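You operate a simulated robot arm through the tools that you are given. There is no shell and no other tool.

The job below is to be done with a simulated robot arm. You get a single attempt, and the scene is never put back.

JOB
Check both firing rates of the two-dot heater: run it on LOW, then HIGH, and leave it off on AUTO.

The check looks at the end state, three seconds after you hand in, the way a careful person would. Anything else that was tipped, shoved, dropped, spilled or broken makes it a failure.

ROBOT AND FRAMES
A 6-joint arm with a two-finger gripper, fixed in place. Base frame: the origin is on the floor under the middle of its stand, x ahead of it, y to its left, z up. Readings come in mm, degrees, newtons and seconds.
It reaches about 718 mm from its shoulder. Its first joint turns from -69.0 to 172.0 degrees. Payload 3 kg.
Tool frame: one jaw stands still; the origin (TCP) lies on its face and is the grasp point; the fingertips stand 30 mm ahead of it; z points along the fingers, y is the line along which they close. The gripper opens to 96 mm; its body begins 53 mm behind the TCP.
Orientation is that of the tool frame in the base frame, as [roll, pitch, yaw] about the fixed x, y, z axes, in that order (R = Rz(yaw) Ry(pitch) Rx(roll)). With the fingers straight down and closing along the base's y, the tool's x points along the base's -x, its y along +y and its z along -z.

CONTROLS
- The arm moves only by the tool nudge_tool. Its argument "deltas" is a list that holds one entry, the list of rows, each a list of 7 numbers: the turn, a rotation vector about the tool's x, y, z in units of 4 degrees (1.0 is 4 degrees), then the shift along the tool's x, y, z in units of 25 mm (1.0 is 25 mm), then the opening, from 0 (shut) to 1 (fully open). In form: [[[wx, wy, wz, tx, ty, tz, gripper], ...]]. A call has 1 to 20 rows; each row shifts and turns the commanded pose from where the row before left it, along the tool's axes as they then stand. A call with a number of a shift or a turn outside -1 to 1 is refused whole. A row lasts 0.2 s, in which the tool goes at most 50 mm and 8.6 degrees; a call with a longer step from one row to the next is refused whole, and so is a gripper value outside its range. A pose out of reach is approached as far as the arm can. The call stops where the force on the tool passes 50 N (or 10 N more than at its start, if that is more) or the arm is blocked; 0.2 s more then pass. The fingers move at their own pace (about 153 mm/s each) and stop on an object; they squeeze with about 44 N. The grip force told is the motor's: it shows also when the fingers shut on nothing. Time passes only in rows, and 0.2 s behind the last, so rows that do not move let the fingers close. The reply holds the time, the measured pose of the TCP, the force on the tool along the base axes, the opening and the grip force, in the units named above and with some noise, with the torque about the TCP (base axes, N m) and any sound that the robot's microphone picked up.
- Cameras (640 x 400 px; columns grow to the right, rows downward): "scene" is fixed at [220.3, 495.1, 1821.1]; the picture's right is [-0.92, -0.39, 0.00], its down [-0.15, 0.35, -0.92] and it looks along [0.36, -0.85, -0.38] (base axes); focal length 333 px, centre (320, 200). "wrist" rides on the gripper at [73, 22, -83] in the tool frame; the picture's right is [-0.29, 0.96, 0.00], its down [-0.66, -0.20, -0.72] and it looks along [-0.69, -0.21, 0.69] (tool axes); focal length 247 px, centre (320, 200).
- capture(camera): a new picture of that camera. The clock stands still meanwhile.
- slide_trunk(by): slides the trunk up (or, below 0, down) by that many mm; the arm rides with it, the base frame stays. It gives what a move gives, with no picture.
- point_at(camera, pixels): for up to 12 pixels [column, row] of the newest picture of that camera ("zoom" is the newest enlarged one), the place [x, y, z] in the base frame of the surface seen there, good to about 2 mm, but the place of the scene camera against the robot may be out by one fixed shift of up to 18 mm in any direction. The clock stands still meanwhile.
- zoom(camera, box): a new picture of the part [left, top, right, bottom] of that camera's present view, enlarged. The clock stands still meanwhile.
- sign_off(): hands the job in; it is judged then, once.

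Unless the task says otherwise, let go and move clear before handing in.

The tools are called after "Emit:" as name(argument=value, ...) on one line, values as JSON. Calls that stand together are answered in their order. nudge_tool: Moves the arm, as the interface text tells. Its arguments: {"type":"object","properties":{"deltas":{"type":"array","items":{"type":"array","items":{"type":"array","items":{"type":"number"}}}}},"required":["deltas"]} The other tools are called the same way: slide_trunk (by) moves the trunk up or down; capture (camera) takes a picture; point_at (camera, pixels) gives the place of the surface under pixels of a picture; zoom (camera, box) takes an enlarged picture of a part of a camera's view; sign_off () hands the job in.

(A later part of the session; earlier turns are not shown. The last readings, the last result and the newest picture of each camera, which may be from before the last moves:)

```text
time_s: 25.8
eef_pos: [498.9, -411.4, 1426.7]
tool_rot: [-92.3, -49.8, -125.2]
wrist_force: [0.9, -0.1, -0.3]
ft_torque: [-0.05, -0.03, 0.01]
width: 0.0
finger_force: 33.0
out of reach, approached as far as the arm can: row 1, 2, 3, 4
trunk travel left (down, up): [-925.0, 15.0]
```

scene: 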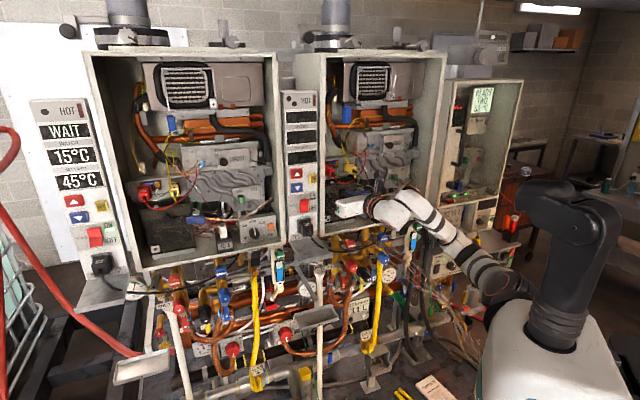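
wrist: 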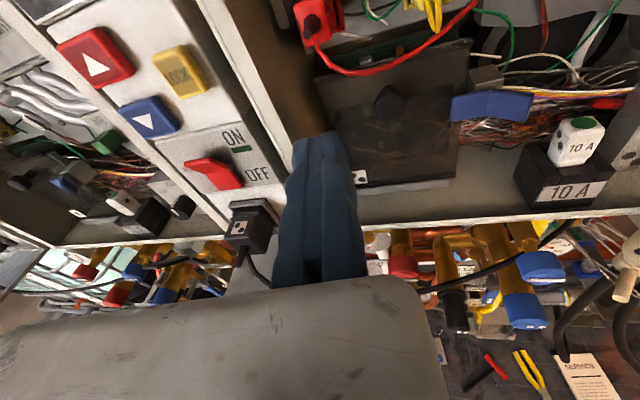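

Moving left at this hand direction is still blocked regardless of roll, so it's the bend between forearm and hand. I'll look at the arm posture again with 3D points to understand the geometry.

Emit:
zoom(camera="scene", box=[320, 160, 560, 320])

Emit:
point_at(camera="zoom", pixels=[[60, 125], [110, 120], [160, 110], [190, 140], [230, 90], [270, 130], [310, 170], [350, 210], [390, 260], [420, 300], [460, 300], [490, 330]])

```text
2.50 times, centred on (440, 240) of scene
```

zoom: 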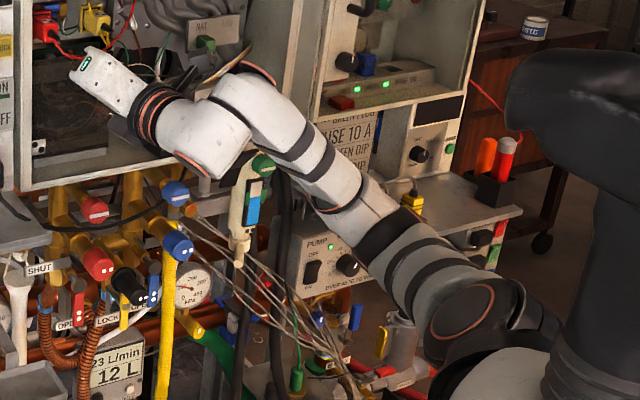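

```text
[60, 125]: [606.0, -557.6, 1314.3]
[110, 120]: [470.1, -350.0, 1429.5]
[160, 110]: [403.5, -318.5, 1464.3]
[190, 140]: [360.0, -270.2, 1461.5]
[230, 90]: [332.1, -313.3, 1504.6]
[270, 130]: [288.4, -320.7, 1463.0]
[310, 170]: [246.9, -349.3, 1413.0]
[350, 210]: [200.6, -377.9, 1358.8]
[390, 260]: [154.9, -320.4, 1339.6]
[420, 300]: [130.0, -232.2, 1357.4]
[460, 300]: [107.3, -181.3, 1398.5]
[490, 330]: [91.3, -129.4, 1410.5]
```

The 3D points show shoulder ≈(107,-181,1398), elbow ≈(200,-380,1350) low and right, forearm rising to the wrist ≈(332,-313,1500): the wrist bend is what runs out when the hand points right while moving left. I'll return to a hand yaw of about -17, which was reachable at (523,-323), and press the rocker from there.

Emit:
nudge_tool(deltas=[[[0, 0, -1, 0, 0, 0, 0], [0, 0, -1, 0, 0, 0, 0], [0, 0, -1, 0, 0, 0, 0], [0, 0, -1, 0, 0, 0, 0], [0, 0, -1, 0, 0, 0, 0], [0, 0, -1, 0, 0, 0, 0], [0, 0, -1, 0, 0, 0, 0], [0, 0, -1, 0, 0, 0, 0], [0, 0, -1, 0, 0, 0, 0], [0, 0, -1, 0, 0, 0, 0], [1, 0, 0, -0.2, -0.684, -0.264, 0], [1, 0, 0, -0.2, -0.7, -0.216, 0], [1, 0, 0, -0.2, -0.712, -0.164, 0], [1, 0, 0, -0.2, -0.72, -0.116, 0], [1, 0, 0, -0.2, -0.728, -0.064, 0]]])

```text
time_s: 29.0
eef_pos: [525.0, -323.5, 1402.1]
tool_rot: [-152.1, -88.6, -44.9]
wrist_force: [0.5, -0.7, -0.3]
ft_torque: [0.01, -0.06, -0.01]
width: 0.0
finger_force: 33.0
trunk travel left (down, up): [-925.0, 15.0]
```

Reached (525,-323,1402) with hand yaw -17 and no limit. Now straight forward about 80 mm to a standoff in front of the rocker's top half, then I'll check with the wrist camera.

Emit:
nudge_tool(deltas=[[[0, 0, 0, -0.04, 0.05, 0.75, 0], [0, 0, 0, -0.04, 0.05, 0.75, 0], [0, 0, 0, -0.04, 0.05, 0.75, 0], [0, 0, 0, -0.04, 0.05, 0.75, 0]]])

Emit:
capture(camera="wrist")

Emit:
zoom(camera="scene", box=[270, 150, 430, 250])

```text
time_s: 30.0
eef_pos: [597.2, -350.8, 1395.8]
tool_rot: [-153.8, -88.5, -43.3]
wrist_force: [0.2, -0.3, -0.6]
ft_torque: [0.0, -0.03, -0.04]
width: 0.4
finger_force: 32.8
trunk travel left (down, up): [-925.0, 15.0]
```

```text
taken
```

wrist: 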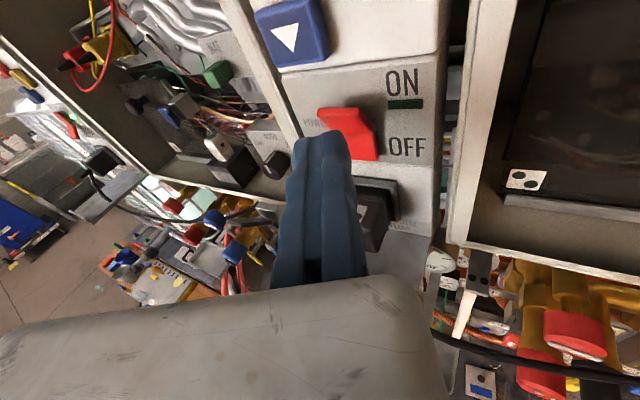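

```text
4.00 times, centred on (350, 200) of scene
```

zoom: 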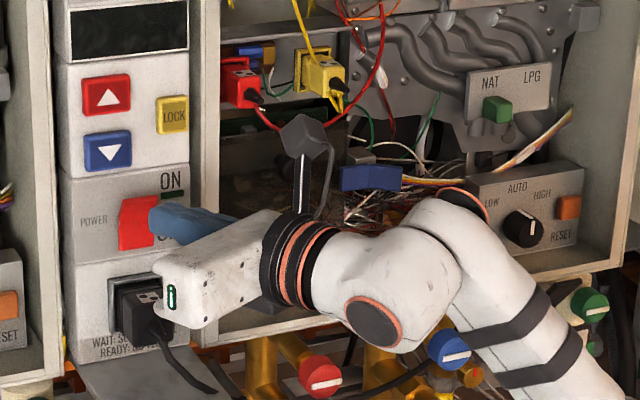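

The fingertips at (322,140) are just in front of the rocker (335–375, 108–160). I'll measure rocker points from this closer view to fine-tune height and sideways alignment.

Emit:
zoom(camera="wrist", box=[280, 80, 440, 180])

Emit:
point_at(camera="zoom", pixels=[[160, 115], [240, 115], [300, 120], [290, 170], [340, 210], [380, 200], [360, 290], [320, 190], [420, 110], [180, 240], [220, 230], [170, 205]])

```text
4.00 times, centred on (360, 130) of wrist
```

zoom: 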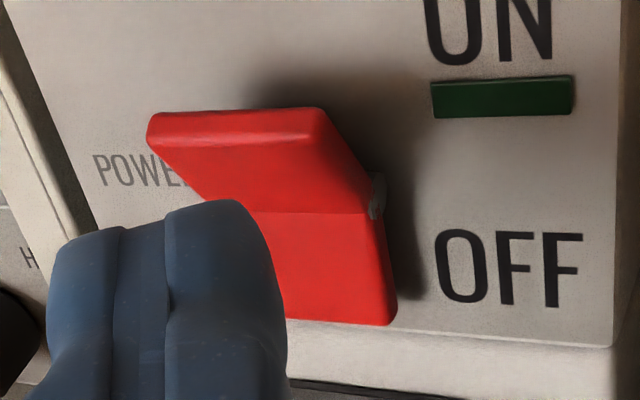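

```text
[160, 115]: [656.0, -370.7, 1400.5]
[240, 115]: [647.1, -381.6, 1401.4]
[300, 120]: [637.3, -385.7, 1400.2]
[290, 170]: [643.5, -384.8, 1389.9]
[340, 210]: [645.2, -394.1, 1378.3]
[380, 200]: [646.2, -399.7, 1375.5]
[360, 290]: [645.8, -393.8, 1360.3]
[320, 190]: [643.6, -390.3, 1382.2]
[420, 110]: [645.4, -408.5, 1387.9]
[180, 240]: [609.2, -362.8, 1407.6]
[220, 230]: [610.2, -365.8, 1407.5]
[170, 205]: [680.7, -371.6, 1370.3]
```

Rocker top edge is at z≈1400 spanning t -203…-177, and the fingertips (top at z 1407.5) are centred on it about 20 mm short. I'll shift 4 mm up and 6 mm left, advance to contact, then press about 12 mm along the panel normal; the force stop guards the push.

Emit:
nudge_tool(deltas=[[[0, 0, 0, 0.16, -0.212, 0.113, 0], [0, 0, 0, 0, 0.16, 0.3, 0], [0, 0, 0, 0, 0.16, 0.3, 0], [0, 0, 0, 0, 0.056, 0.106, 0], [0, 0, 0, 0, 0.056, 0.106, 0], [0, 0, 0, 0, 0.056, 0.106, 0], [0, 0, 0, 0, 0.056, 0.106, 0], [0, 0, 0, 0, 0.056, 0.106, 0]]])

Emit:
capture(camera="wrist")

Emit:
zoom(camera="scene", box=[270, 90, 360, 240])

```text
time_s: 31.8
eef_pos: [621.9, -369.2, 1399.5]
tool_rot: [-152.1, -88.5, -45.0]
wrist_force: [-1.1, -0.1, -0.3]
ft_torque: [-0.01, 0.01, -0.01]
width: 0.0
finger_force: 33.2
trunk travel left (down, up): [-925.0, 15.0]
```

```text
taken
```

wrist: 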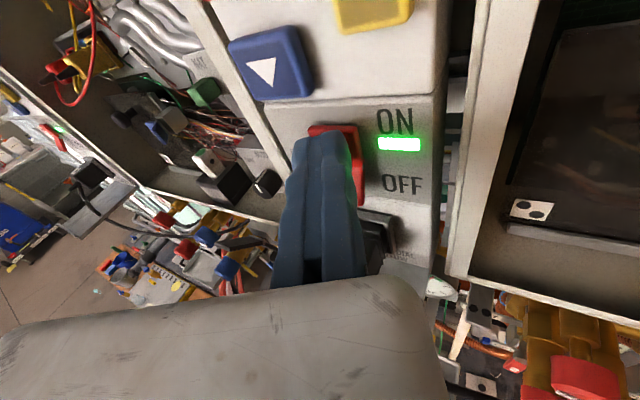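

```text
2.67 times, centred on (315, 165) of scene
```

zoom: 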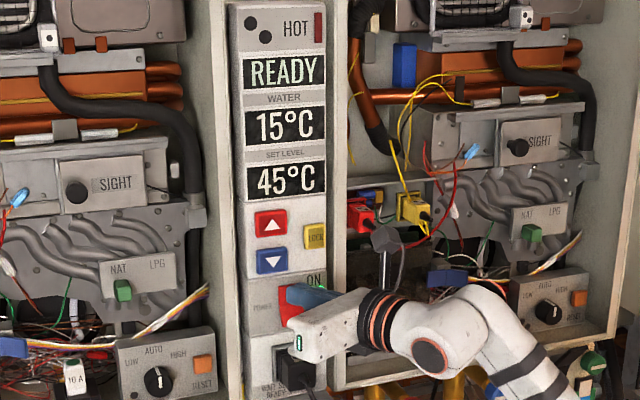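

The lamp by ON is lit and the two-dot displays now read READY / 15°C / 45°C, so power is on. I'll retract along the normal about 60 mm and then head for the knob.

Emit:
nudge_tool(deltas=[[[0, 0, 0, 0, -0.375, -0.706, 0], [0, 0, 0, 0, -0.375, -0.706, 0], [0, 0, 0, 0, -0.375, -0.706, 0]]])

Emit:
zoom(camera="scene", box=[270, 40, 450, 240])

Emit:
capture(camera="wrist")

```text
time_s: 32.6
eef_pos: [578.3, -324.5, 1402.6]
tool_rot: [-151.9, -88.6, -45.1]
wrist_force: [0.3, 0.2, -0.6]
ft_torque: [0.03, 0.03, 0.0]
width: 0.0
finger_force: 33.0
trunk travel left (down, up): [-925.0, 15.0]
```

```text
2.00 times, centred on (360, 140) of scene
```

zoom: 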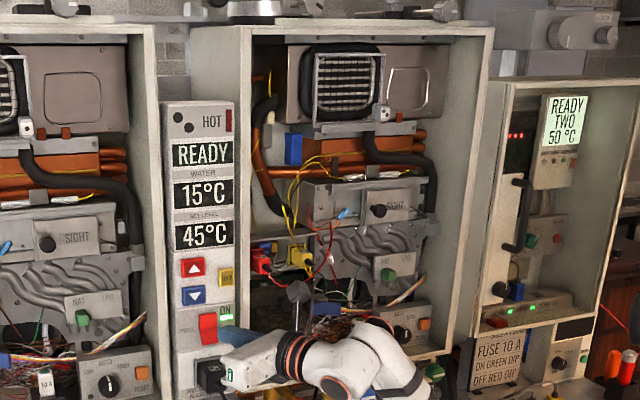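

```text
taken
```

wrist: 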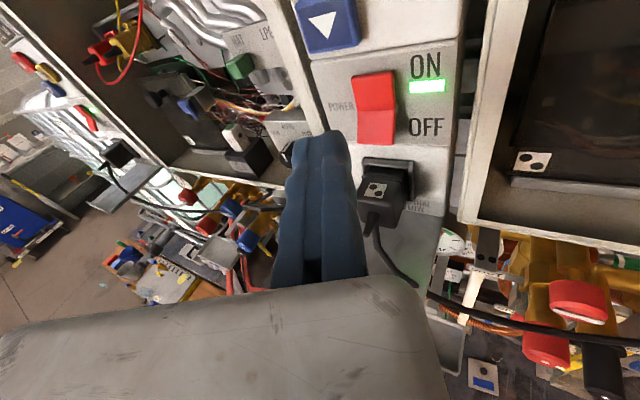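

The rocker shows ON latched with the lamp lit at (430,86). Now I'll travel right toward the knob at a safe standoff, turning the hand gradually back to face the panel squarely.

Emit:
nudge_tool(deltas=[[[-1, 0, 0, 0, 0.912, -0.34, 0.3], [-1, 0, 0, 0, 0.932, -0.276, 0.3], [-1, 0, 0, 0, 0.948, -0.21, 0.3], [-1, 0, 0, 0, 0.962, -0.144, 0.3], [-1, 0, 0, 0, 0.968, -0.076, 0.3], [-1, 0, 0, 0, 0.95, -0.2, 0.3], [-1, 0, 0, 0, 0.95, -0.2, 0.3], [0, 0, 0, 0, 0.98, 0, 0.3], [0, 0, 0, 0, 0.98, 0, 0.3]]])

Emit:
capture(camera="scene")

Emit:
capture(camera="wrist")

```text
time_s: 34.6
eef_pos: [466.0, -455.4, 1403.0]
tool_rot: [-179.7, -88.6, -45.4]
wrist_force: [-0.8, 0.7, 0.4]
ft_torque: [0.01, 0.04, 0.02]
width: 28.8
finger_force: 0.1
out of reach, approached as far as the arm can: row 3, 8, 9
trunk travel left (down, up): [-925.0, 15.0]
```

```text
taken
```

scene: 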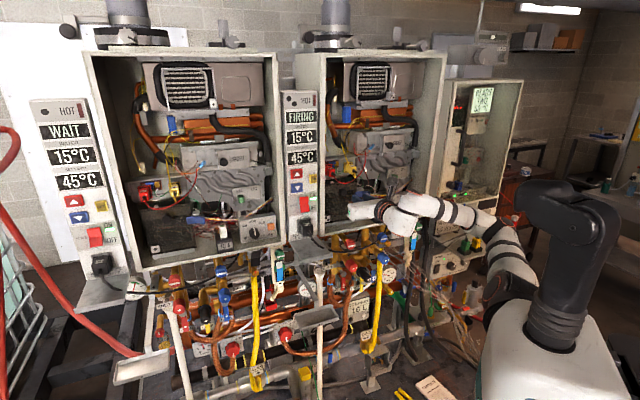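

```text
taken
```

wrist: 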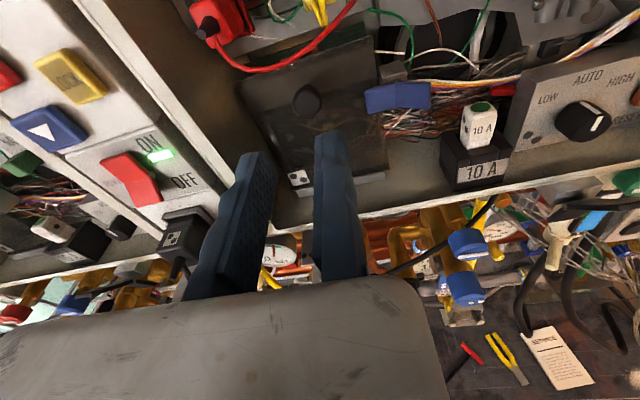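

The two-dot display now reads FIRING (on AUTO, since water is flowing), so the heater responds. My sideways move stopped at (466,-455,1403) with rows 8–9 out of reach; I'll probe which directions are free with small steps.

Emit:
nudge_tool(deltas=[[[0, 0, 0, 0, 0.4, 0, 0.3], [0, 0, 0, 0, 0, -0.6, 0.3], [0, 0, 0, 0, 0.4, 0, 0.3], [0, 0, 0, -0.6, 0, 0, 0.3], [0, 0, 0, 0, 0.4, 0, 0.3], [0, 0, 0, -0.6, 0, 0, 0.3], [0, 0, 0, 0, 0.4, 0, 0.3], [0, 0, 0, 0, 0, 0, 0.3]]])

```text
time_s: 36.4
eef_pos: [456.3, -437.9, 1372.3]
tool_rot: [179.7, -88.7, -44.8]
wrist_force: [-0.5, -0.3, -0.5]
ft_torque: [-0.01, -0.02, 0.01]
width: 28.8
finger_force: 0.0
out of reach, approached as far as the arm can: row 1, 3, 5, 6, 7
trunk travel left (down, up): [-925.0, 15.0]
```

Only rightward steps were refused; the arm has fallen into a low-elbow posture that can't go right with the hand level. Before re-posturing I'll map the obstacles on the right and below (shelf, pump box, valves).

Emit:
capture(camera="scene")

Emit:
point_at(camera="scene", pixels=[[440, 262], [470, 255], [500, 240], [445, 215], [470, 85], [445, 60], [520, 85], [386, 258], [350, 243], [385, 275], [413, 235], [410, 260]])

Emit:
zoom(camera="scene", box=[330, 150, 570, 310])

Emit:
point_at(camera="zoom", pixels=[[120, 150], [180, 150], [200, 180], [240, 130], [290, 150], [340, 170], [400, 190], [440, 220], [470, 270], [480, 320], [440, 290], [520, 330]])

```text
taken
```

scene: 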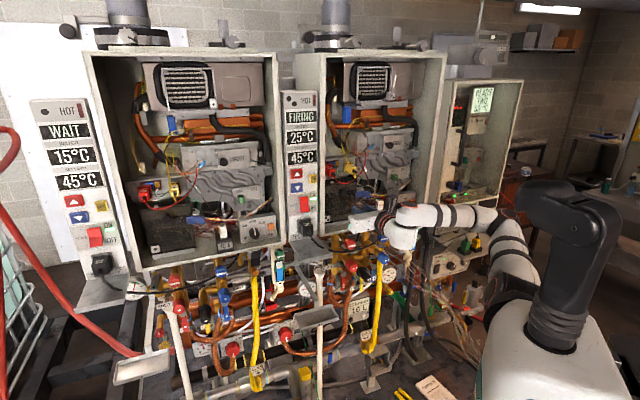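

```text
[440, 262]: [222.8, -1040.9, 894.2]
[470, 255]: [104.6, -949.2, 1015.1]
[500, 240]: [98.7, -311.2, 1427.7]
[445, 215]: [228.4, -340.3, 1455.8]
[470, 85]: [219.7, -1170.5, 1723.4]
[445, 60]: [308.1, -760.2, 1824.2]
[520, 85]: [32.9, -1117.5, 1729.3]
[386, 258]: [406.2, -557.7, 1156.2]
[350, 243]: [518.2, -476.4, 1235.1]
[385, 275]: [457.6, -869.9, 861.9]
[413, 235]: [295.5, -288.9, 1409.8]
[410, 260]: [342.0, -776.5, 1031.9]
```

```text
2.50 times, centred on (450, 230) of scene
```

zoom: 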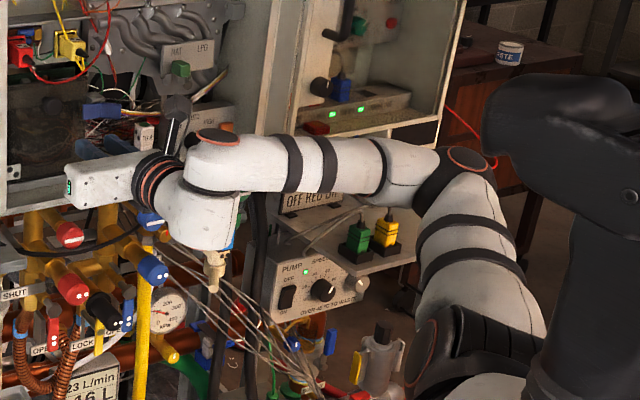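

```text
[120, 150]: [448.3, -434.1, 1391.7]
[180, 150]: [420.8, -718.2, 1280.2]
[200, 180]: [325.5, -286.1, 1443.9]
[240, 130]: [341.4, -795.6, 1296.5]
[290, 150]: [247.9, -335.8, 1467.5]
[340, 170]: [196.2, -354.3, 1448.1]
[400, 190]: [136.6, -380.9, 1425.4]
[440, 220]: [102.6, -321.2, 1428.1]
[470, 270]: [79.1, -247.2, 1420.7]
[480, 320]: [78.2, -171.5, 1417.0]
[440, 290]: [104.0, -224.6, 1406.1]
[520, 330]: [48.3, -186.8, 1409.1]
```

I now understand the arm: it's like a UR mounted sideways with its first axis along y, and its upper arm is at the limit pointing straight right. Raising the hand relative to the shoulder (elbow-up plane) and then lowering the trunk should make the knob reachable, so I'll first back off a little and raise the hand about 240 mm.

Emit:
nudge_tool(deltas=[[[0, 0, 0, 0.8, 0, -0.5, 0.3], [0, 0, 0, 0.9, 0, -0.5, 0.3], [0, 0, 0, 0.95, 0, 0, 0.3], [0, 0, 0, 0.95, 0, 0, 0.3], [0, 0, 0, 0.95, 0, 0, 0.3], [0, 0, 0, 0.95, 0, 0, 0.3], [0, 0, 0, 0.95, 0, 0, 0.3], [0, 0, 0, 0.95, 0, 0, 0.3], [0, 0, 0, 0.95, 0, 0, 0.3], [0, 0, 0, 0.95, 0, 0, 0.3]]])

Emit:
capture(camera="scene")

```text
time_s: 38.6
eef_pos: [410.0, -448.6, 1580.4]
tool_rot: [-179.0, -88.6, -45.8]
wrist_force: [-0.1, 0.2, 0.7]
ft_torque: [0.0, 0.01, 0.01]
width: 29.1
finger_force: 0.0
out of reach, approached as far as the arm can: row 7, 8, 9, 10
trunk travel left (down, up): [-925.0, 15.0]
```

```text
taken
```

scene: 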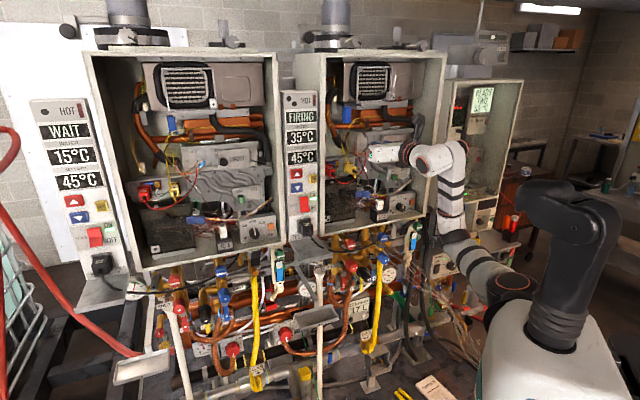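

Raised to z≈1580 before the limit; display reads FIRING 35°C. I'll now try going right at this height.

Emit:
nudge_tool(deltas=[[[0, 0, 0, 0, 0.6, -0.3, 0.3], [0, 0, 0, 0, 0.6, -0.3, 0.3], [0, 0, 0, 0, 0.6, 0, 0.3], [0, 0, 0, 0, 0.6, 0, 0.3], [0, 0, 0, 0, 0, 0, 0.3]]])

Emit:
zoom(camera="scene", box=[340, 120, 580, 320])

Emit:
point_at(camera="zoom", pixels=[[100, 60], [170, 60], [210, 80], [240, 70], [280, 100], [280, 160], [285, 220], [310, 270], [350, 300], [400, 320], [430, 350], [450, 330]])

```text
time_s: 39.8
eef_pos: [357.7, -479.9, 1579.4]
tool_rot: [-179.3, -88.5, -45.9]
wrist_force: [0.7, -0.4, -0.7]
ft_torque: [-0.03, -0.02, -0.04]
width: 28.8
finger_force: 0.1
trunk travel left (down, up): [-925.0, 15.0]
```

```text
2.00 times, centred on (460, 220) of scene
```

zoom: 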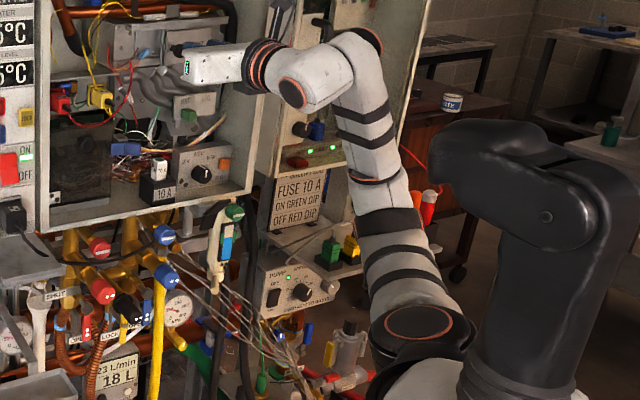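

```text
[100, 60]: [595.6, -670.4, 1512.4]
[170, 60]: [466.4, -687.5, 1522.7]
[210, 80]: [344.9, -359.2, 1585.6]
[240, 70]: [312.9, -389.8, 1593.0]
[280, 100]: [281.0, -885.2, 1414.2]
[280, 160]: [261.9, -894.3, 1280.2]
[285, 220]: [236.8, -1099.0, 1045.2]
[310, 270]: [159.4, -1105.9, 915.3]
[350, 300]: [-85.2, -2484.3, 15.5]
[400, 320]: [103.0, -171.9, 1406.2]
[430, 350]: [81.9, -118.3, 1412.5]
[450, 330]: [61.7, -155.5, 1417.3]
```

Rightward motion is free at this height: TCP (358,-480,1579), no limits. I'll continue right until level with the knob's column, keeping about 130 mm in front of the cabinet.

Emit:
nudge_tool(deltas=[[[0, 0, 0, 0, 0.9, 0, 0.5], [0, 0, 0, 0, 0.9, 0, 0.5], [0, 0, 0, 0, 0.9, 0, 0.5], [0, 0, 0, 0, 0.9, 0, 0.5], [0, 0, 0, 0, 0.9, 0, 0.5], [0, 0, 0, 0, 0.9, 0, 0.5], [0, 0, 0, 0, 0, 0, 0.5]]])

Emit:
capture(camera="scene")

Emit:
capture(camera="wrist")

```text
time_s: 41.4
eef_pos: [302.1, -516.6, 1613.7]
tool_rot: [-180.0, -88.6, -45.0]
wrist_force: [0.0, -0.2, 1.0]
ft_torque: [-0.02, -0.01, 0.0]
width: 48.1
finger_force: 0.2
out of reach, approached as far as the arm can: row 1, 2, 3, 4, 5, 6
trunk travel left (down, up): [-925.0, 15.0]
```

```text
taken
```

scene: 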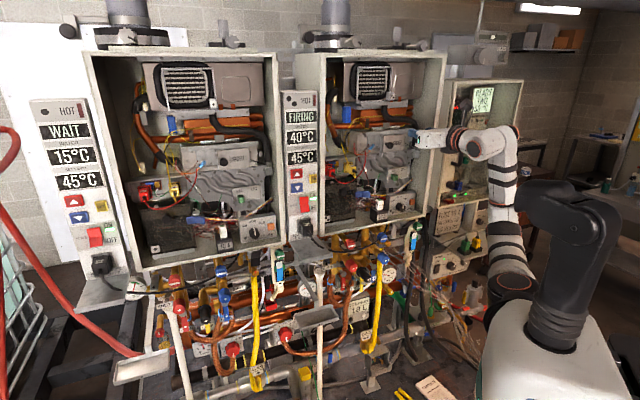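

```text
taken
```

wrist: 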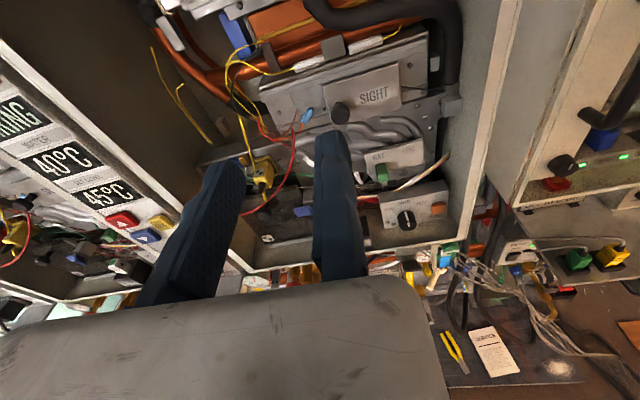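

The arm slid along a limit again to (302,-517,1614) (t≈152, needs ≈223). I'll check the arm's shape here.

Emit:
zoom(camera="scene", box=[400, 110, 580, 310])

Emit:
point_at(camera="zoom", pixels=[[80, 60], [140, 60], [200, 60], [250, 60], [290, 40], [300, 80], [290, 130], [280, 180], [280, 230], [270, 280], [270, 320], [300, 370]])

```text
2.00 times, centred on (490, 210) of scene
```

zoom: 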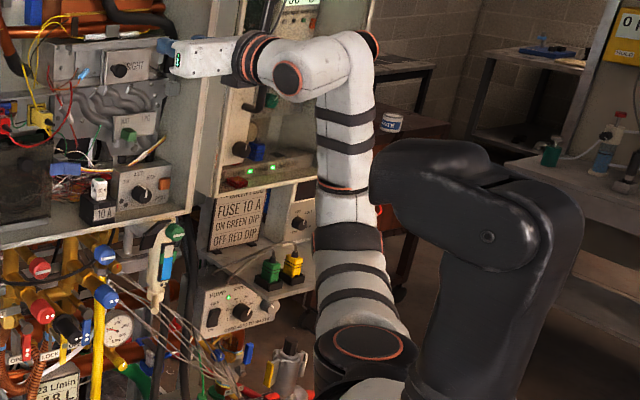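

```text
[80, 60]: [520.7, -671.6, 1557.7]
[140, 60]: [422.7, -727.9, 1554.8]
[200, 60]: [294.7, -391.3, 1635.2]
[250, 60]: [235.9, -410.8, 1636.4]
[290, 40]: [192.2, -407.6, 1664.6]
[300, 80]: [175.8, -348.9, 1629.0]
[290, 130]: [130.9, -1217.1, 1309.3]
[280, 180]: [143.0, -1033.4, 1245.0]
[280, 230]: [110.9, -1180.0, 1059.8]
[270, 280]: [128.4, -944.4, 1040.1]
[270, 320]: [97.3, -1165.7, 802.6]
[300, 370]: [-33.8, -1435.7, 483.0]
```

Emit:
point_at(camera="zoom", pixels=[[345, 50], [345, 80], [345, 110], [345, 150], [345, 185], [345, 205], [350, 240], [355, 270], [362, 300], [367, 340], [340, 370], [290, 80]])

```text
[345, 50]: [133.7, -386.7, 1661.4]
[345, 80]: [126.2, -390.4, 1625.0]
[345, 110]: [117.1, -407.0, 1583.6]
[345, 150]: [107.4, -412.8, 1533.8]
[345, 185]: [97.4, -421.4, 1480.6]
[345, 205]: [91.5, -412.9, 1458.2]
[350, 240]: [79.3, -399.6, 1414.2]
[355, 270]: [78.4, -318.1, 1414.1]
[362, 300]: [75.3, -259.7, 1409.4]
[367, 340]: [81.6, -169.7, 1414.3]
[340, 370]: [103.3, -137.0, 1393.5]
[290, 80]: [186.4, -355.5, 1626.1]
```

The arm points confirm the model: the upper arm lies along the first-joint axis (-y) at its stop, L1≈L2≈240 mm. By that model, moving forward first (to P≈690, still in front of the frame) frees the arm to go right, so I'll do that.

Emit:
nudge_tool(deltas=[[[0, 0, 0, 0, 0, 0.9, 0.5], [0, 0, 0, 0, 0, 0.9, 0.5], [0, 0, 0, 0, 0, 0.9, 0.5], [0, 0, 0, 0, 0, 0.9, 0.5], [0, 0, 0, 0, 0.6, 0.7, 0.5], [0, 0, 0, 0, 0.8, 0, 0.5], [0, 0, 0, 0, 0.8, 0, 0.5], [0, 0, 0, 0, 0.6, 0, 0.5], [0, 0, 0, 0, 0, 0, 0.5]]])

Emit:
capture(camera="scene")

Emit:
capture(camera="wrist")

```text
time_s: 43.4
eef_pos: [329.7, -641.8, 1610.3]
tool_rot: [179.5, -88.6, -44.7]
wrist_force: [-0.8, -0.3, -0.6]
ft_torque: [0.01, -0.03, 0.0]
width: 48.1
finger_force: 0.0
trunk travel left (down, up): [-925.0, 15.0]
```

```text
taken
```

scene: 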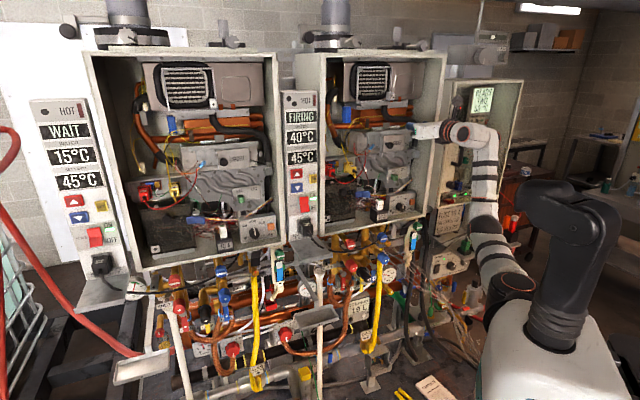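

```text
taken
```

wrist: 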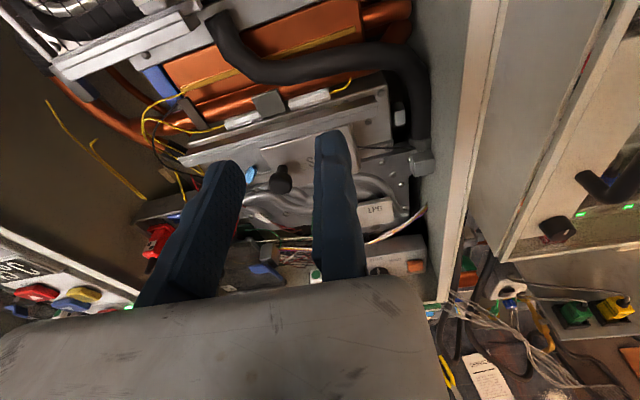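

Exactly as predicted: TCP (330,-642,1610), in line with the knob's column (t≈221) with no limits. Before lowering the trunk I'll check what's under the arm and in the hand's path.

Emit:
point_at(camera="scene", pixels=[[440, 300], [460, 325], [475, 345], [430, 330], [470, 295], [480, 285], [460, 270], [465, 243], [478, 242], [415, 245], [440, 245], [425, 275]])

Emit:
point_at(camera="wrist", pixels=[[468, 150], [450, 250], [490, 60], [420, 140], [385, 265], [415, 265], [575, 310], [500, 235], [280, 180], [380, 210], [320, 275], [345, 290]])

Emit:
zoom(camera="scene", box=[400, 200, 560, 360])

```text
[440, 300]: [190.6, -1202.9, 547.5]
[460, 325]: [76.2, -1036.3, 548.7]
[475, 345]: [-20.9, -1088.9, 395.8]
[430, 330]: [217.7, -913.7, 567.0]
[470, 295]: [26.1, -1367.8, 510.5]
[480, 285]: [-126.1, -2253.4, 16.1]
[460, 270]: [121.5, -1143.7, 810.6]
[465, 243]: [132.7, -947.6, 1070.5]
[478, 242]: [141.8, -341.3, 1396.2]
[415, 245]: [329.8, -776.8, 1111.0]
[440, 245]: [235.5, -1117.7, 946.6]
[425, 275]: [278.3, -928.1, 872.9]
```

```text
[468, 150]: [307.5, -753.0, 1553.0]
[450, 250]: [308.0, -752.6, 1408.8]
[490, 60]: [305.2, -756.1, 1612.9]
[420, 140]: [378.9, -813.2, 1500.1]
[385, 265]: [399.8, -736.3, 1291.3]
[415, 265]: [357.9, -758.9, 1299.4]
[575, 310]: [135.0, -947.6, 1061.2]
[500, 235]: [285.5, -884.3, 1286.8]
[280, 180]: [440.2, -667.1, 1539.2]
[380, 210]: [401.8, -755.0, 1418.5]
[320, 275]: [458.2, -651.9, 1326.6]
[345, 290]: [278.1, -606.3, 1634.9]
```

```text
2.50 times, centred on (480, 280) of scene
```

zoom: 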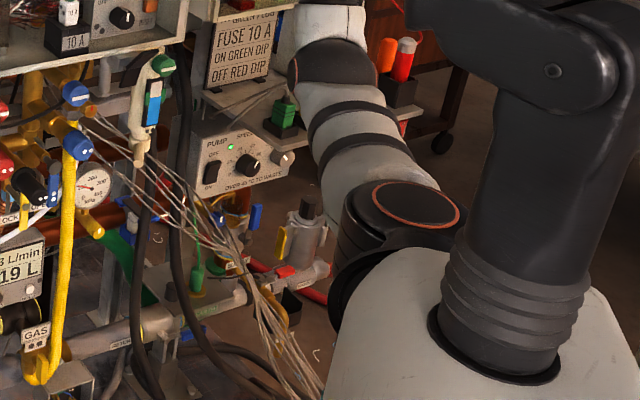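

Everything beneath (shelf, cables, valves) lies at y below about -775 or well behind the fingertip plane, so the way down is clear. I'll lower the trunk in two stages.

Emit:
slide_trunk(by=-140)

Emit:
capture(camera="scene")

```text
time_s: 45.1
eef_pos: [329.5, -641.4, 1470.6]
tool_rot: [-179.9, -88.6, -45.2]
wrist_force: [-0.3, -0.3, -0.2]
ft_torque: [-0.01, 0.0, 0.02]
width: 48.0
finger_force: 0.0
trunk travel left (down, up): [-785.0, 155.0]
```

```text
taken
```

scene: 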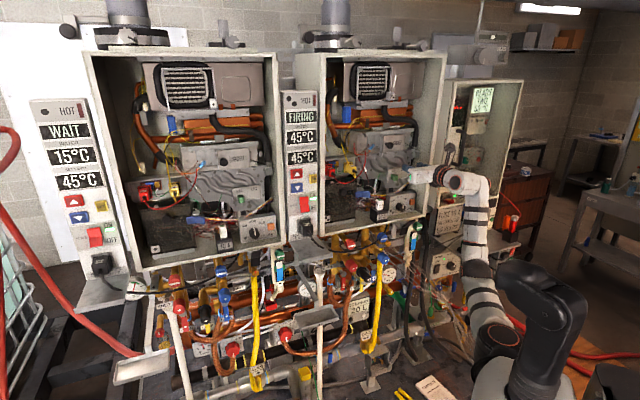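

The trunk slid cleanly (TCP z 1471) and the heater shows FIRING 45°C. I'll slide down the rest of the way.

Emit:
slide_trunk(by=-140)

Emit:
capture(camera="scene")

Emit:
capture(camera="wrist")

```text
time_s: 46.7
eef_pos: [330.2, -640.7, 1331.2]
tool_rot: [-180.0, -88.6, -45.1]
wrist_force: [-0.4, -1.1, -0.3]
ft_torque: [0.04, -0.03, 0.04]
width: 47.8
finger_force: 0.0
trunk travel left (down, up): [-645.0, 295.0]
```

```text
taken
```

scene: 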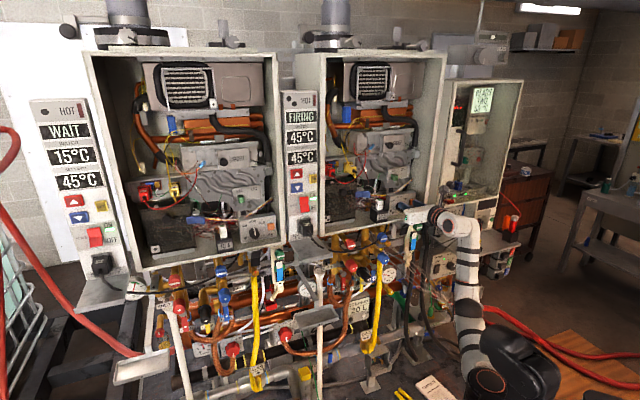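

```text
taken
```

wrist: 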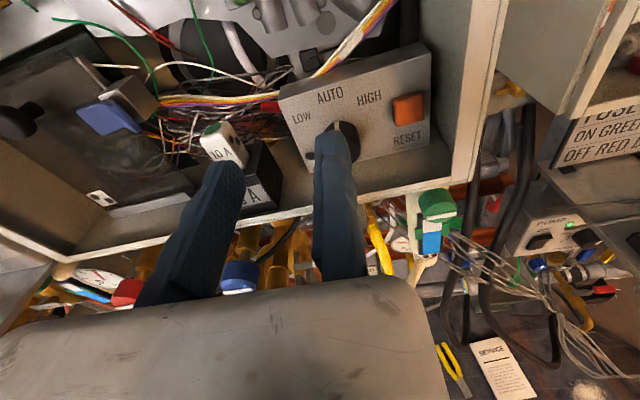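

I'm now right in front of the knob box at z 1331, with the fixed finger overlapping the knob at (343,140). I'll zoom and measure the knob precisely.

Emit:
zoom(camera="wrist", box=[270, 70, 430, 180])

Emit:
point_at(camera="zoom", pixels=[[270, 205], [300, 215], [330, 240], [350, 270], [355, 300], [340, 320], [290, 200], [340, 230], [360, 260], [240, 120], [420, 150], [500, 230]])

```text
3.64 times, centred on (350, 125) of wrist
```

zoom: 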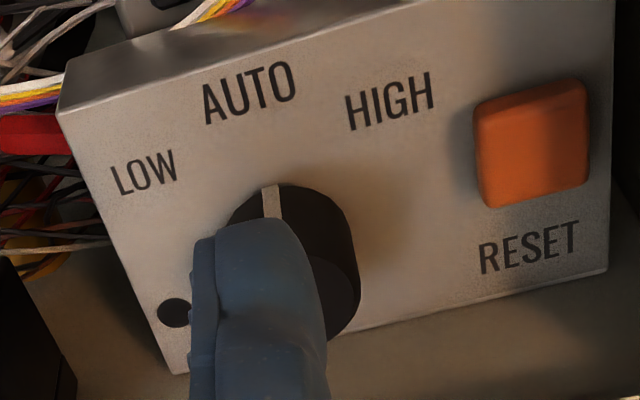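

```text
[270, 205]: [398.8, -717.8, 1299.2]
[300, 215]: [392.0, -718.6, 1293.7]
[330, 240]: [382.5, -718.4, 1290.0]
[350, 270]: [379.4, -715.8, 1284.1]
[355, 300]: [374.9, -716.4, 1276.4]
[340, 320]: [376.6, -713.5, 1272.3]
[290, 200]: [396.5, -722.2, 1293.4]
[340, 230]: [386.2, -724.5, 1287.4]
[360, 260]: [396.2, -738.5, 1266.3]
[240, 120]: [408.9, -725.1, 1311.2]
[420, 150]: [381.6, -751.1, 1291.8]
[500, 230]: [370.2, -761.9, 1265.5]
```

The knob measures about 36–38 mm across, centre near t≈223, z≈1281, front at P≈773 and panel at P≈801; the LOW/AUTO/HIGH labels sit about ±47° apart. I'll raise the trunk 23 mm for reach, then move the open jaws to straddle in front of the knob.

Emit:
slide_trunk(by=23)

Emit:
nudge_tool(deltas=[[[0, 0.35, 0, -0.5, 0.25, 0.4, 0.6], [0, 0, 0, -0.7, 0.25, 0.4, 0.6], [0, 0, 0, -0.7, 0.25, 0.4, 0.6], [0, 0, 0, -0.7, 0.25, 0.3, 0.6], [0, 0, 0, 0, 0, 0, 0.6]]])

Emit:
capture(camera="wrist")

Emit:
zoom(camera="scene", box=[280, 80, 480, 240])

```text
time_s: 47.4
eef_pos: [329.1, -641.5, 1353.7]
tool_rot: [-179.8, -88.6, -45.4]
wrist_force: [0.4, -0.6, 0.6]
ft_torque: [-0.01, -0.04, 0.01]
width: 48.0
finger_force: 0.0
trunk travel left (down, up): [-668.0, 272.0]
```

```text
time_s: 48.6
eef_pos: [336.4, -659.3, 1332.2]
tool_rot: [156.0, -90.0, -21.1]
wrist_force: [0.2, 1.2, 0.6]
ft_torque: [0.02, 0.03, -0.02]
width: 57.4
finger_force: 0.1
out of reach, approached as far as the arm can: row 2, 3, 4
trunk travel left (down, up): [-668.0, 272.0]
```

```text
taken
```

wrist: 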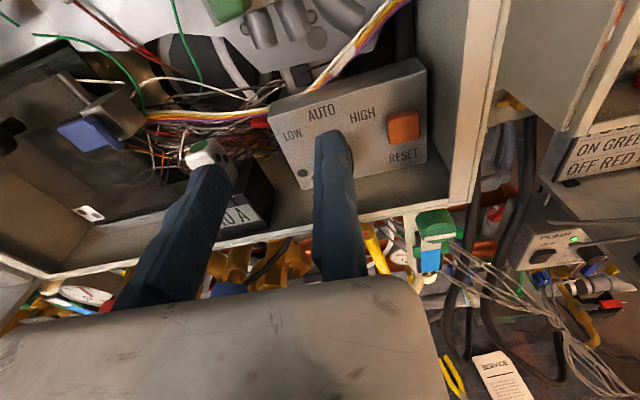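

```text
2.50 times, centred on (380, 160) of scene
```

zoom: 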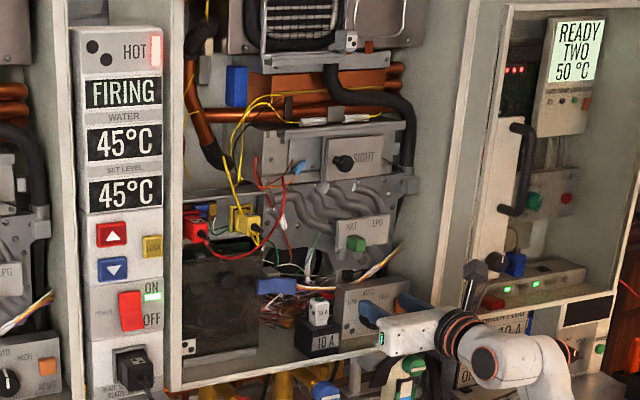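

The limit stopped me at (336,-659,1332); the same arm posture just needs the trunk lower. Sliding the trunk down 45 mm puts the jaws level with the knob without changing the posture (HOT lamp now lit, FIRING 45°C).

Emit:
slide_trunk(by=-45)

Emit:
nudge_tool(deltas=[[[0, 0, 0, 0, 0.2, 0.5, 0.6], [0, 0, 0, 0, 0.2, 0.5, 0.6], [0, 0, 0, 0, 0.2, 0, 0.6], [0, 0, 0, 0, 0, 0, 0.6]]])

Emit:
capture(camera="wrist")

```text
time_s: 49.5
eef_pos: [336.5, -658.2, 1285.4]
tool_rot: [-13.0, -89.9, 147.8]
wrist_force: [-0.1, -0.2, 0.0]
ft_torque: [0.01, -0.01, 0.0]
width: 57.3
finger_force: 0.0
trunk travel left (down, up): [-623.0, 317.0]
```

```text
time_s: 50.5
eef_pos: [342.8, -688.2, 1286.2]
tool_rot: [-141.1, -90.0, -83.8]
wrist_force: [-0.2, 0.7, -1.0]
ft_torque: [0.01, 0.0, 0.01]
width: 57.4
finger_force: 0.0
trunk travel left (down, up): [-623.0, 317.0]
```

```text
taken
```

wrist: 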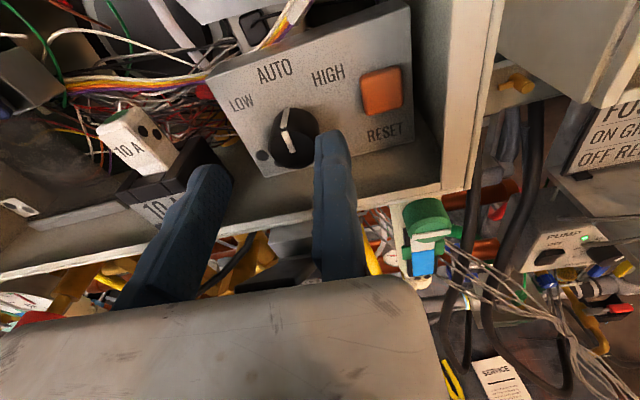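

The jaws are now in front of the knob with it visible at (295,137). I'll measure its outline precisely.

Emit:
zoom(camera="wrist", box=[230, 80, 390, 180])

Emit:
point_at(camera="zoom", pixels=[[170, 260], [210, 330], [300, 320], [345, 240], [300, 140], [235, 110], [200, 140], [245, 230], [230, 280], [270, 200], [190, 200], [255, 150]])

Emit:
point_at(camera="wrist", pixels=[[230, 190], [370, 195], [440, 188], [300, 200], [190, 150], [175, 175], [240, 218], [200, 230], [380, 170], [360, 95], [418, 215], [335, 135]])

```text
4.00 times, centred on (310, 130) of wrist
```

zoom: 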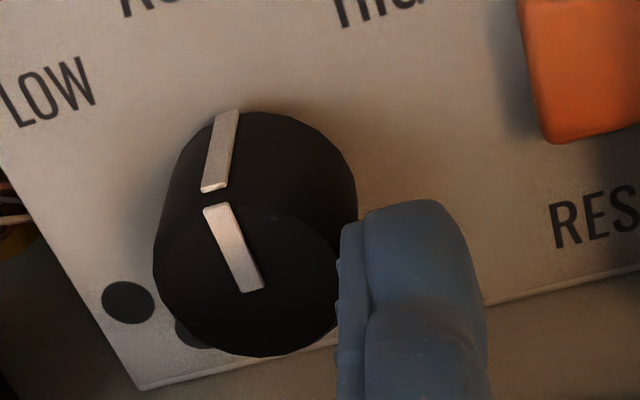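

```text
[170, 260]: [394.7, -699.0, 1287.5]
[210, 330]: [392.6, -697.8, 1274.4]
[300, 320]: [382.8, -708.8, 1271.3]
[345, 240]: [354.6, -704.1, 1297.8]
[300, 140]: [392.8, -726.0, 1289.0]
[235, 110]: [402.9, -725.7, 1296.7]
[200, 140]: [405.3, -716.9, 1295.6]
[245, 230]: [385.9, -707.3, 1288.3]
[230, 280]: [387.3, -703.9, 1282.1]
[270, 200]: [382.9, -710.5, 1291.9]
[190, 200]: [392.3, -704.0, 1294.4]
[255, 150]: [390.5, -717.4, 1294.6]
```

```text
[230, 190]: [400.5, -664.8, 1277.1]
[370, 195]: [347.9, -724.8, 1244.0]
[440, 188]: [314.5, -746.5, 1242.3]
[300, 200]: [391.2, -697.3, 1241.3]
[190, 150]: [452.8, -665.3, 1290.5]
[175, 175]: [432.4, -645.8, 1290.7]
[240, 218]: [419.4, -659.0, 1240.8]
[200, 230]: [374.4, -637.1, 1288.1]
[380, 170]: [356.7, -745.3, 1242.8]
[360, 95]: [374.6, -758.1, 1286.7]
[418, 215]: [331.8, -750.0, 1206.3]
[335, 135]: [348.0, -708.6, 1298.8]
```

Emit:
point_at(camera="zoom", pixels=[[252, 286], [250, 290], [160, 262], [250, 350], [325, 300], [218, 208], [260, 280], [240, 300], [330, 310], [180, 310], [230, 345], [320, 160]])

```text
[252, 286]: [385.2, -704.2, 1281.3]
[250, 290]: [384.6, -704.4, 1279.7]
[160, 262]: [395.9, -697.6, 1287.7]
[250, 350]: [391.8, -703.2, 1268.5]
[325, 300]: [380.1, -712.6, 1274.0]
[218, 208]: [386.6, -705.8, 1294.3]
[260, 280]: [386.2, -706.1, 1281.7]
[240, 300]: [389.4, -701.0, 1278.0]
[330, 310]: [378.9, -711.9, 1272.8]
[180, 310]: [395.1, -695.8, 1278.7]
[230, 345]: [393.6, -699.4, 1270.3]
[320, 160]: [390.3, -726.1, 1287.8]
```

The knob centre is at t≈225.8, z≈1281, radius ≈14.5 mm, indicator vertical (AUTO). Before gripping I'll test, with jaws shut and in place, that the wrist can roll ±48° here without hitting a limit.

Emit:
nudge_tool(deltas=[[[0, 0, 0, 0, 0, 0, 0], [0, 0, -1, 0, 0, 0, 0], [0, 0, -1, 0, 0, 0, 0], [0, 0, -1, 0, 0, 0, 0], [0, 0, -1, 0, 0, 0, 0], [0, 0, -1, 0, 0, 0, 0], [0, 0, -1, 0, 0, 0, 0], [0, 0, -1, 0, 0, 0, 0], [0, 0, -1, 0, 0, 0, 0], [0, 0, -1, 0, 0, 0, 0], [0, 0, -1, 0, 0, 0, 0], [0, 0, -1, 0, 0, 0, 0], [0, 0, -1, 0, 0, 0, 0], [0, 0, 0, 0, 0, 0, 0]]])

```text
time_s: 53.5
eef_pos: [342.7, -687.6, 1286.9]
tool_rot: [90.0, -41.9, 44.9]
wrist_force: [-0.4, 0.6, -0.1]
ft_torque: [0.04, -0.01, 0.01]
width: 0.0
finger_force: 33.4
trunk travel left (down, up): [-623.0, 317.0]
```

Rolling -48° works with no drift. Now I test the other way to +48°.

Emit:
nudge_tool(deltas=[[[0, 0, 1, 0, 0, 0, 0], [0, 0, 1, 0, 0, 0, 0], [0, 0, 1, 0, 0, 0, 0], [0, 0, 1, 0, 0, 0, 0], [0, 0, 1, 0, 0, 0, 0], [0, 0, 1, 0, 0, 0, 0], [0, 0, 1, 0, 0, 0, 0], [0, 0, 1, 0, 0, 0, 0], [0, 0, 1, 0, 0, 0, 0], [0, 0, 1, 0, 0, 0, 0], [0, 0, 1, 0, 0, 0, 0], [0, 0, 1, 0, 0, 0, 0], [0, 0, 1, 0, 0, 0, 0], [0, 0, 1, 0, 0, 0, 0], [0, 0, 1, 0, 0, 0, 0], [0, 0, 1, 0, 0, 0, 0], [0, 0, 1, 0, 0, 0, 0], [0, 0, 1, 0, 0, 0, 0], [0, 0, 1, 0, 0, 0, 0], [0, 0, 1, 0, 0, 0, 0]]])

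```text
time_s: 57.7
eef_pos: [342.1, -687.0, 1285.8]
tool_rot: [-90.0, -57.9, -135.0]
wrist_force: [0.0, -0.4, 0.2]
ft_torque: [-0.02, 0.05, -0.01]
width: 0.1
finger_force: 33.2
trunk travel left (down, up): [-623.0, 317.0]
```

Now at +32° with no limit. I'll go on to +52° and return to level, reopening the jaws to about 52 mm at the end.

Emit:
nudge_tool(deltas=[[[0, 0, 1, 0, 0, 0, 0], [0, 0, 1, 0, 0, 0, 0], [0, 0, 1, 0, 0, 0, 0], [0, 0, 1, 0, 0, 0, 0], [0, 0, 1, 0, 0, 0, 0], [0, 0, -1, 0, 0, 0, 0], [0, 0, -1, 0, 0, 0, 0], [0, 0, -1, 0, 0, 0, 0], [0, 0, -1, 0, 0, 0, 0], [0, 0, -1, 0, 0, 0, 0], [0, 0, -1, 0, 0, 0, 0], [0, 0, -1, 0, 0, 0, 0], [0, 0, -1, 0, 0, 0, 0], [0, 0, -1, 0, 0, 0, 0], [0, 0, -1, 0, 0, 0, 0], [0, 0, -1, 0, 0, 0, 0], [0, 0, -1, 0, 0, 0, 0], [0, 0, -1, 0, 0, 0, 0.5], [0, 0, 0, 0, 0, 0, 0.5]]])

Emit:
zoom(camera="scene", box=[280, 80, 480, 240])

```text
time_s: 61.7
eef_pos: [343.6, -687.8, 1286.0]
tool_rot: [72.7, -89.8, 62.2]
wrist_force: [0.5, 0.3, -0.1]
ft_torque: [0.0, -0.01, 0.05]
width: 48.0
finger_force: 0.1
trunk travel left (down, up): [-623.0, 317.0]
```

```text
2.50 times, centred on (380, 160) of scene
```

zoom: 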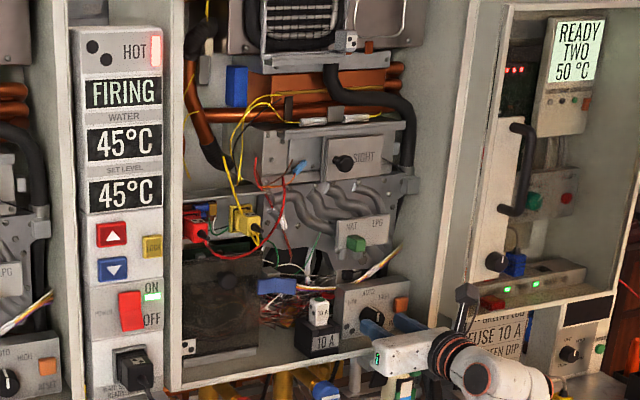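

The full ±50° roll is available. I'll lower 5 mm to the knob's centre height, set the opening to 40 mm, and advance 33 mm so the fingertips straddle the knob about 8 mm short of the panel.

Emit:
nudge_tool(deltas=[[[0, 0, 0, -0.2, 0, 0, 0.42], [0, 0, 0, 0, 0.02, 0.33, 0.42], [0, 0, 0, 0, 0, 0.33, 0.42], [0, 0, 0, 0, 0, 0.33, 0.42], [0, 0, 0, 0, 0, 0.33, 0.42], [0, 0, 0, 0, 0, 0, 0.42]]])

Emit:
capture(camera="wrist")

Emit:
zoom(camera="wrist", box=[200, 80, 400, 230])

Emit:
zoom(camera="scene", box=[360, 170, 460, 240])

```text
time_s: 63.1
eef_pos: [359.6, -706.1, 1287.6]
tool_rot: [-5.5, -89.5, 140.4]
wrist_force: [-6.8, 6.8, 15.0]
ft_torque: [1.1, 0.13, 0.47]
width: 40.2
finger_force: 0.0
trunk travel left (down, up): [-623.0, 317.0]
```

```text
taken
```

wrist: 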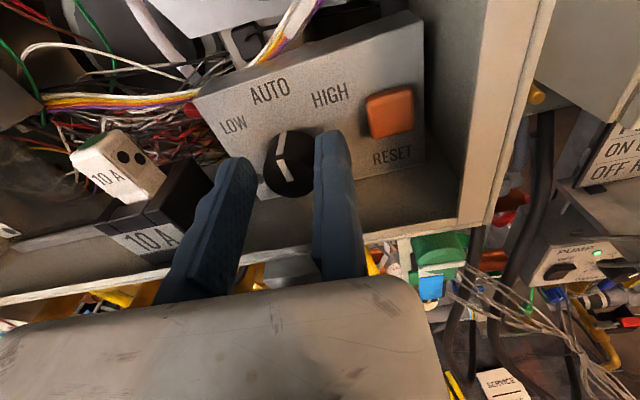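

```text
2.67 times, centred on (300, 155) of wrist
```

zoom: 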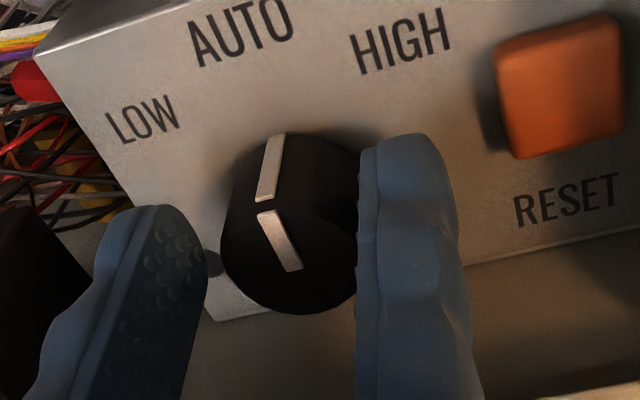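

```text
5.71 times, centred on (410, 205) of scene
```

zoom: 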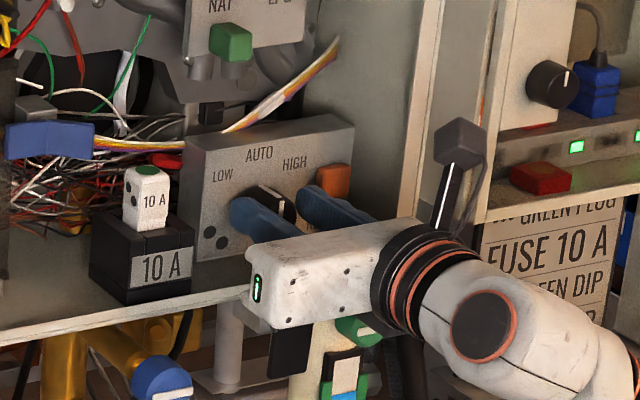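

There's a contact: the tool reads 15 N up and about 10 N back, z is 1287.6 instead of 1281 and P stopped at ≈753. The torque puts the contact near the moving jaw's underside; I'll measure the cabinet's bottom lip and other things there before doing anything.

Emit:
point_at(camera="wrist", pixels=[[100, 275], [150, 270], [60, 290], [270, 252], [300, 245], [380, 235], [450, 222], [170, 250], [205, 195], [210, 180], [440, 245], [430, 285]])

Emit:
zoom(camera="wrist", box=[60, 130, 340, 310])

Emit:
zoom(camera="scene", box=[385, 185, 435, 235])

```text
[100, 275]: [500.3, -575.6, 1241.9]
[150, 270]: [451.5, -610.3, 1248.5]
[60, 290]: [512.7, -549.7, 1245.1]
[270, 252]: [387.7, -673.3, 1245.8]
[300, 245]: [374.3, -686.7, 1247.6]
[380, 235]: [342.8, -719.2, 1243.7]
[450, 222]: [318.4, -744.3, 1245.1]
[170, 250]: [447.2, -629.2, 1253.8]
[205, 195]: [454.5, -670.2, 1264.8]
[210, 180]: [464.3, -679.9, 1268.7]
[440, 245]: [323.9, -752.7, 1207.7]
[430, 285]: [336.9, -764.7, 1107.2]
```

```text
2.22 times, centred on (200, 220) of wrist
```

zoom: 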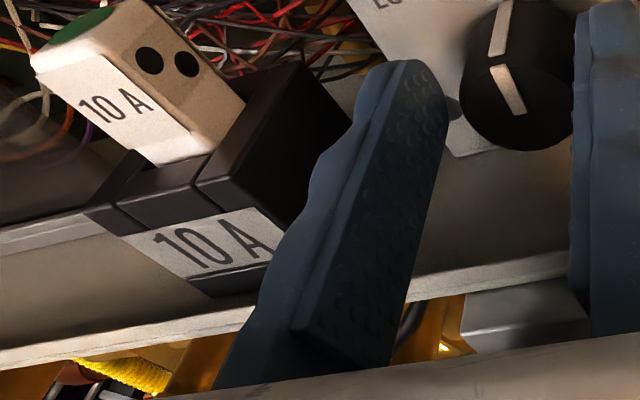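

```text
8.00 times, centred on (410, 210) of scene
```

zoom: 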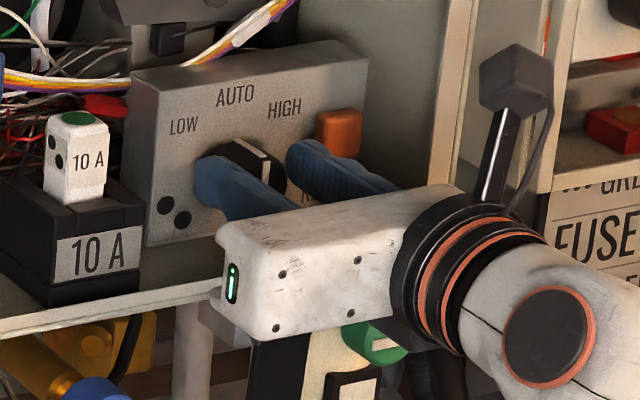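

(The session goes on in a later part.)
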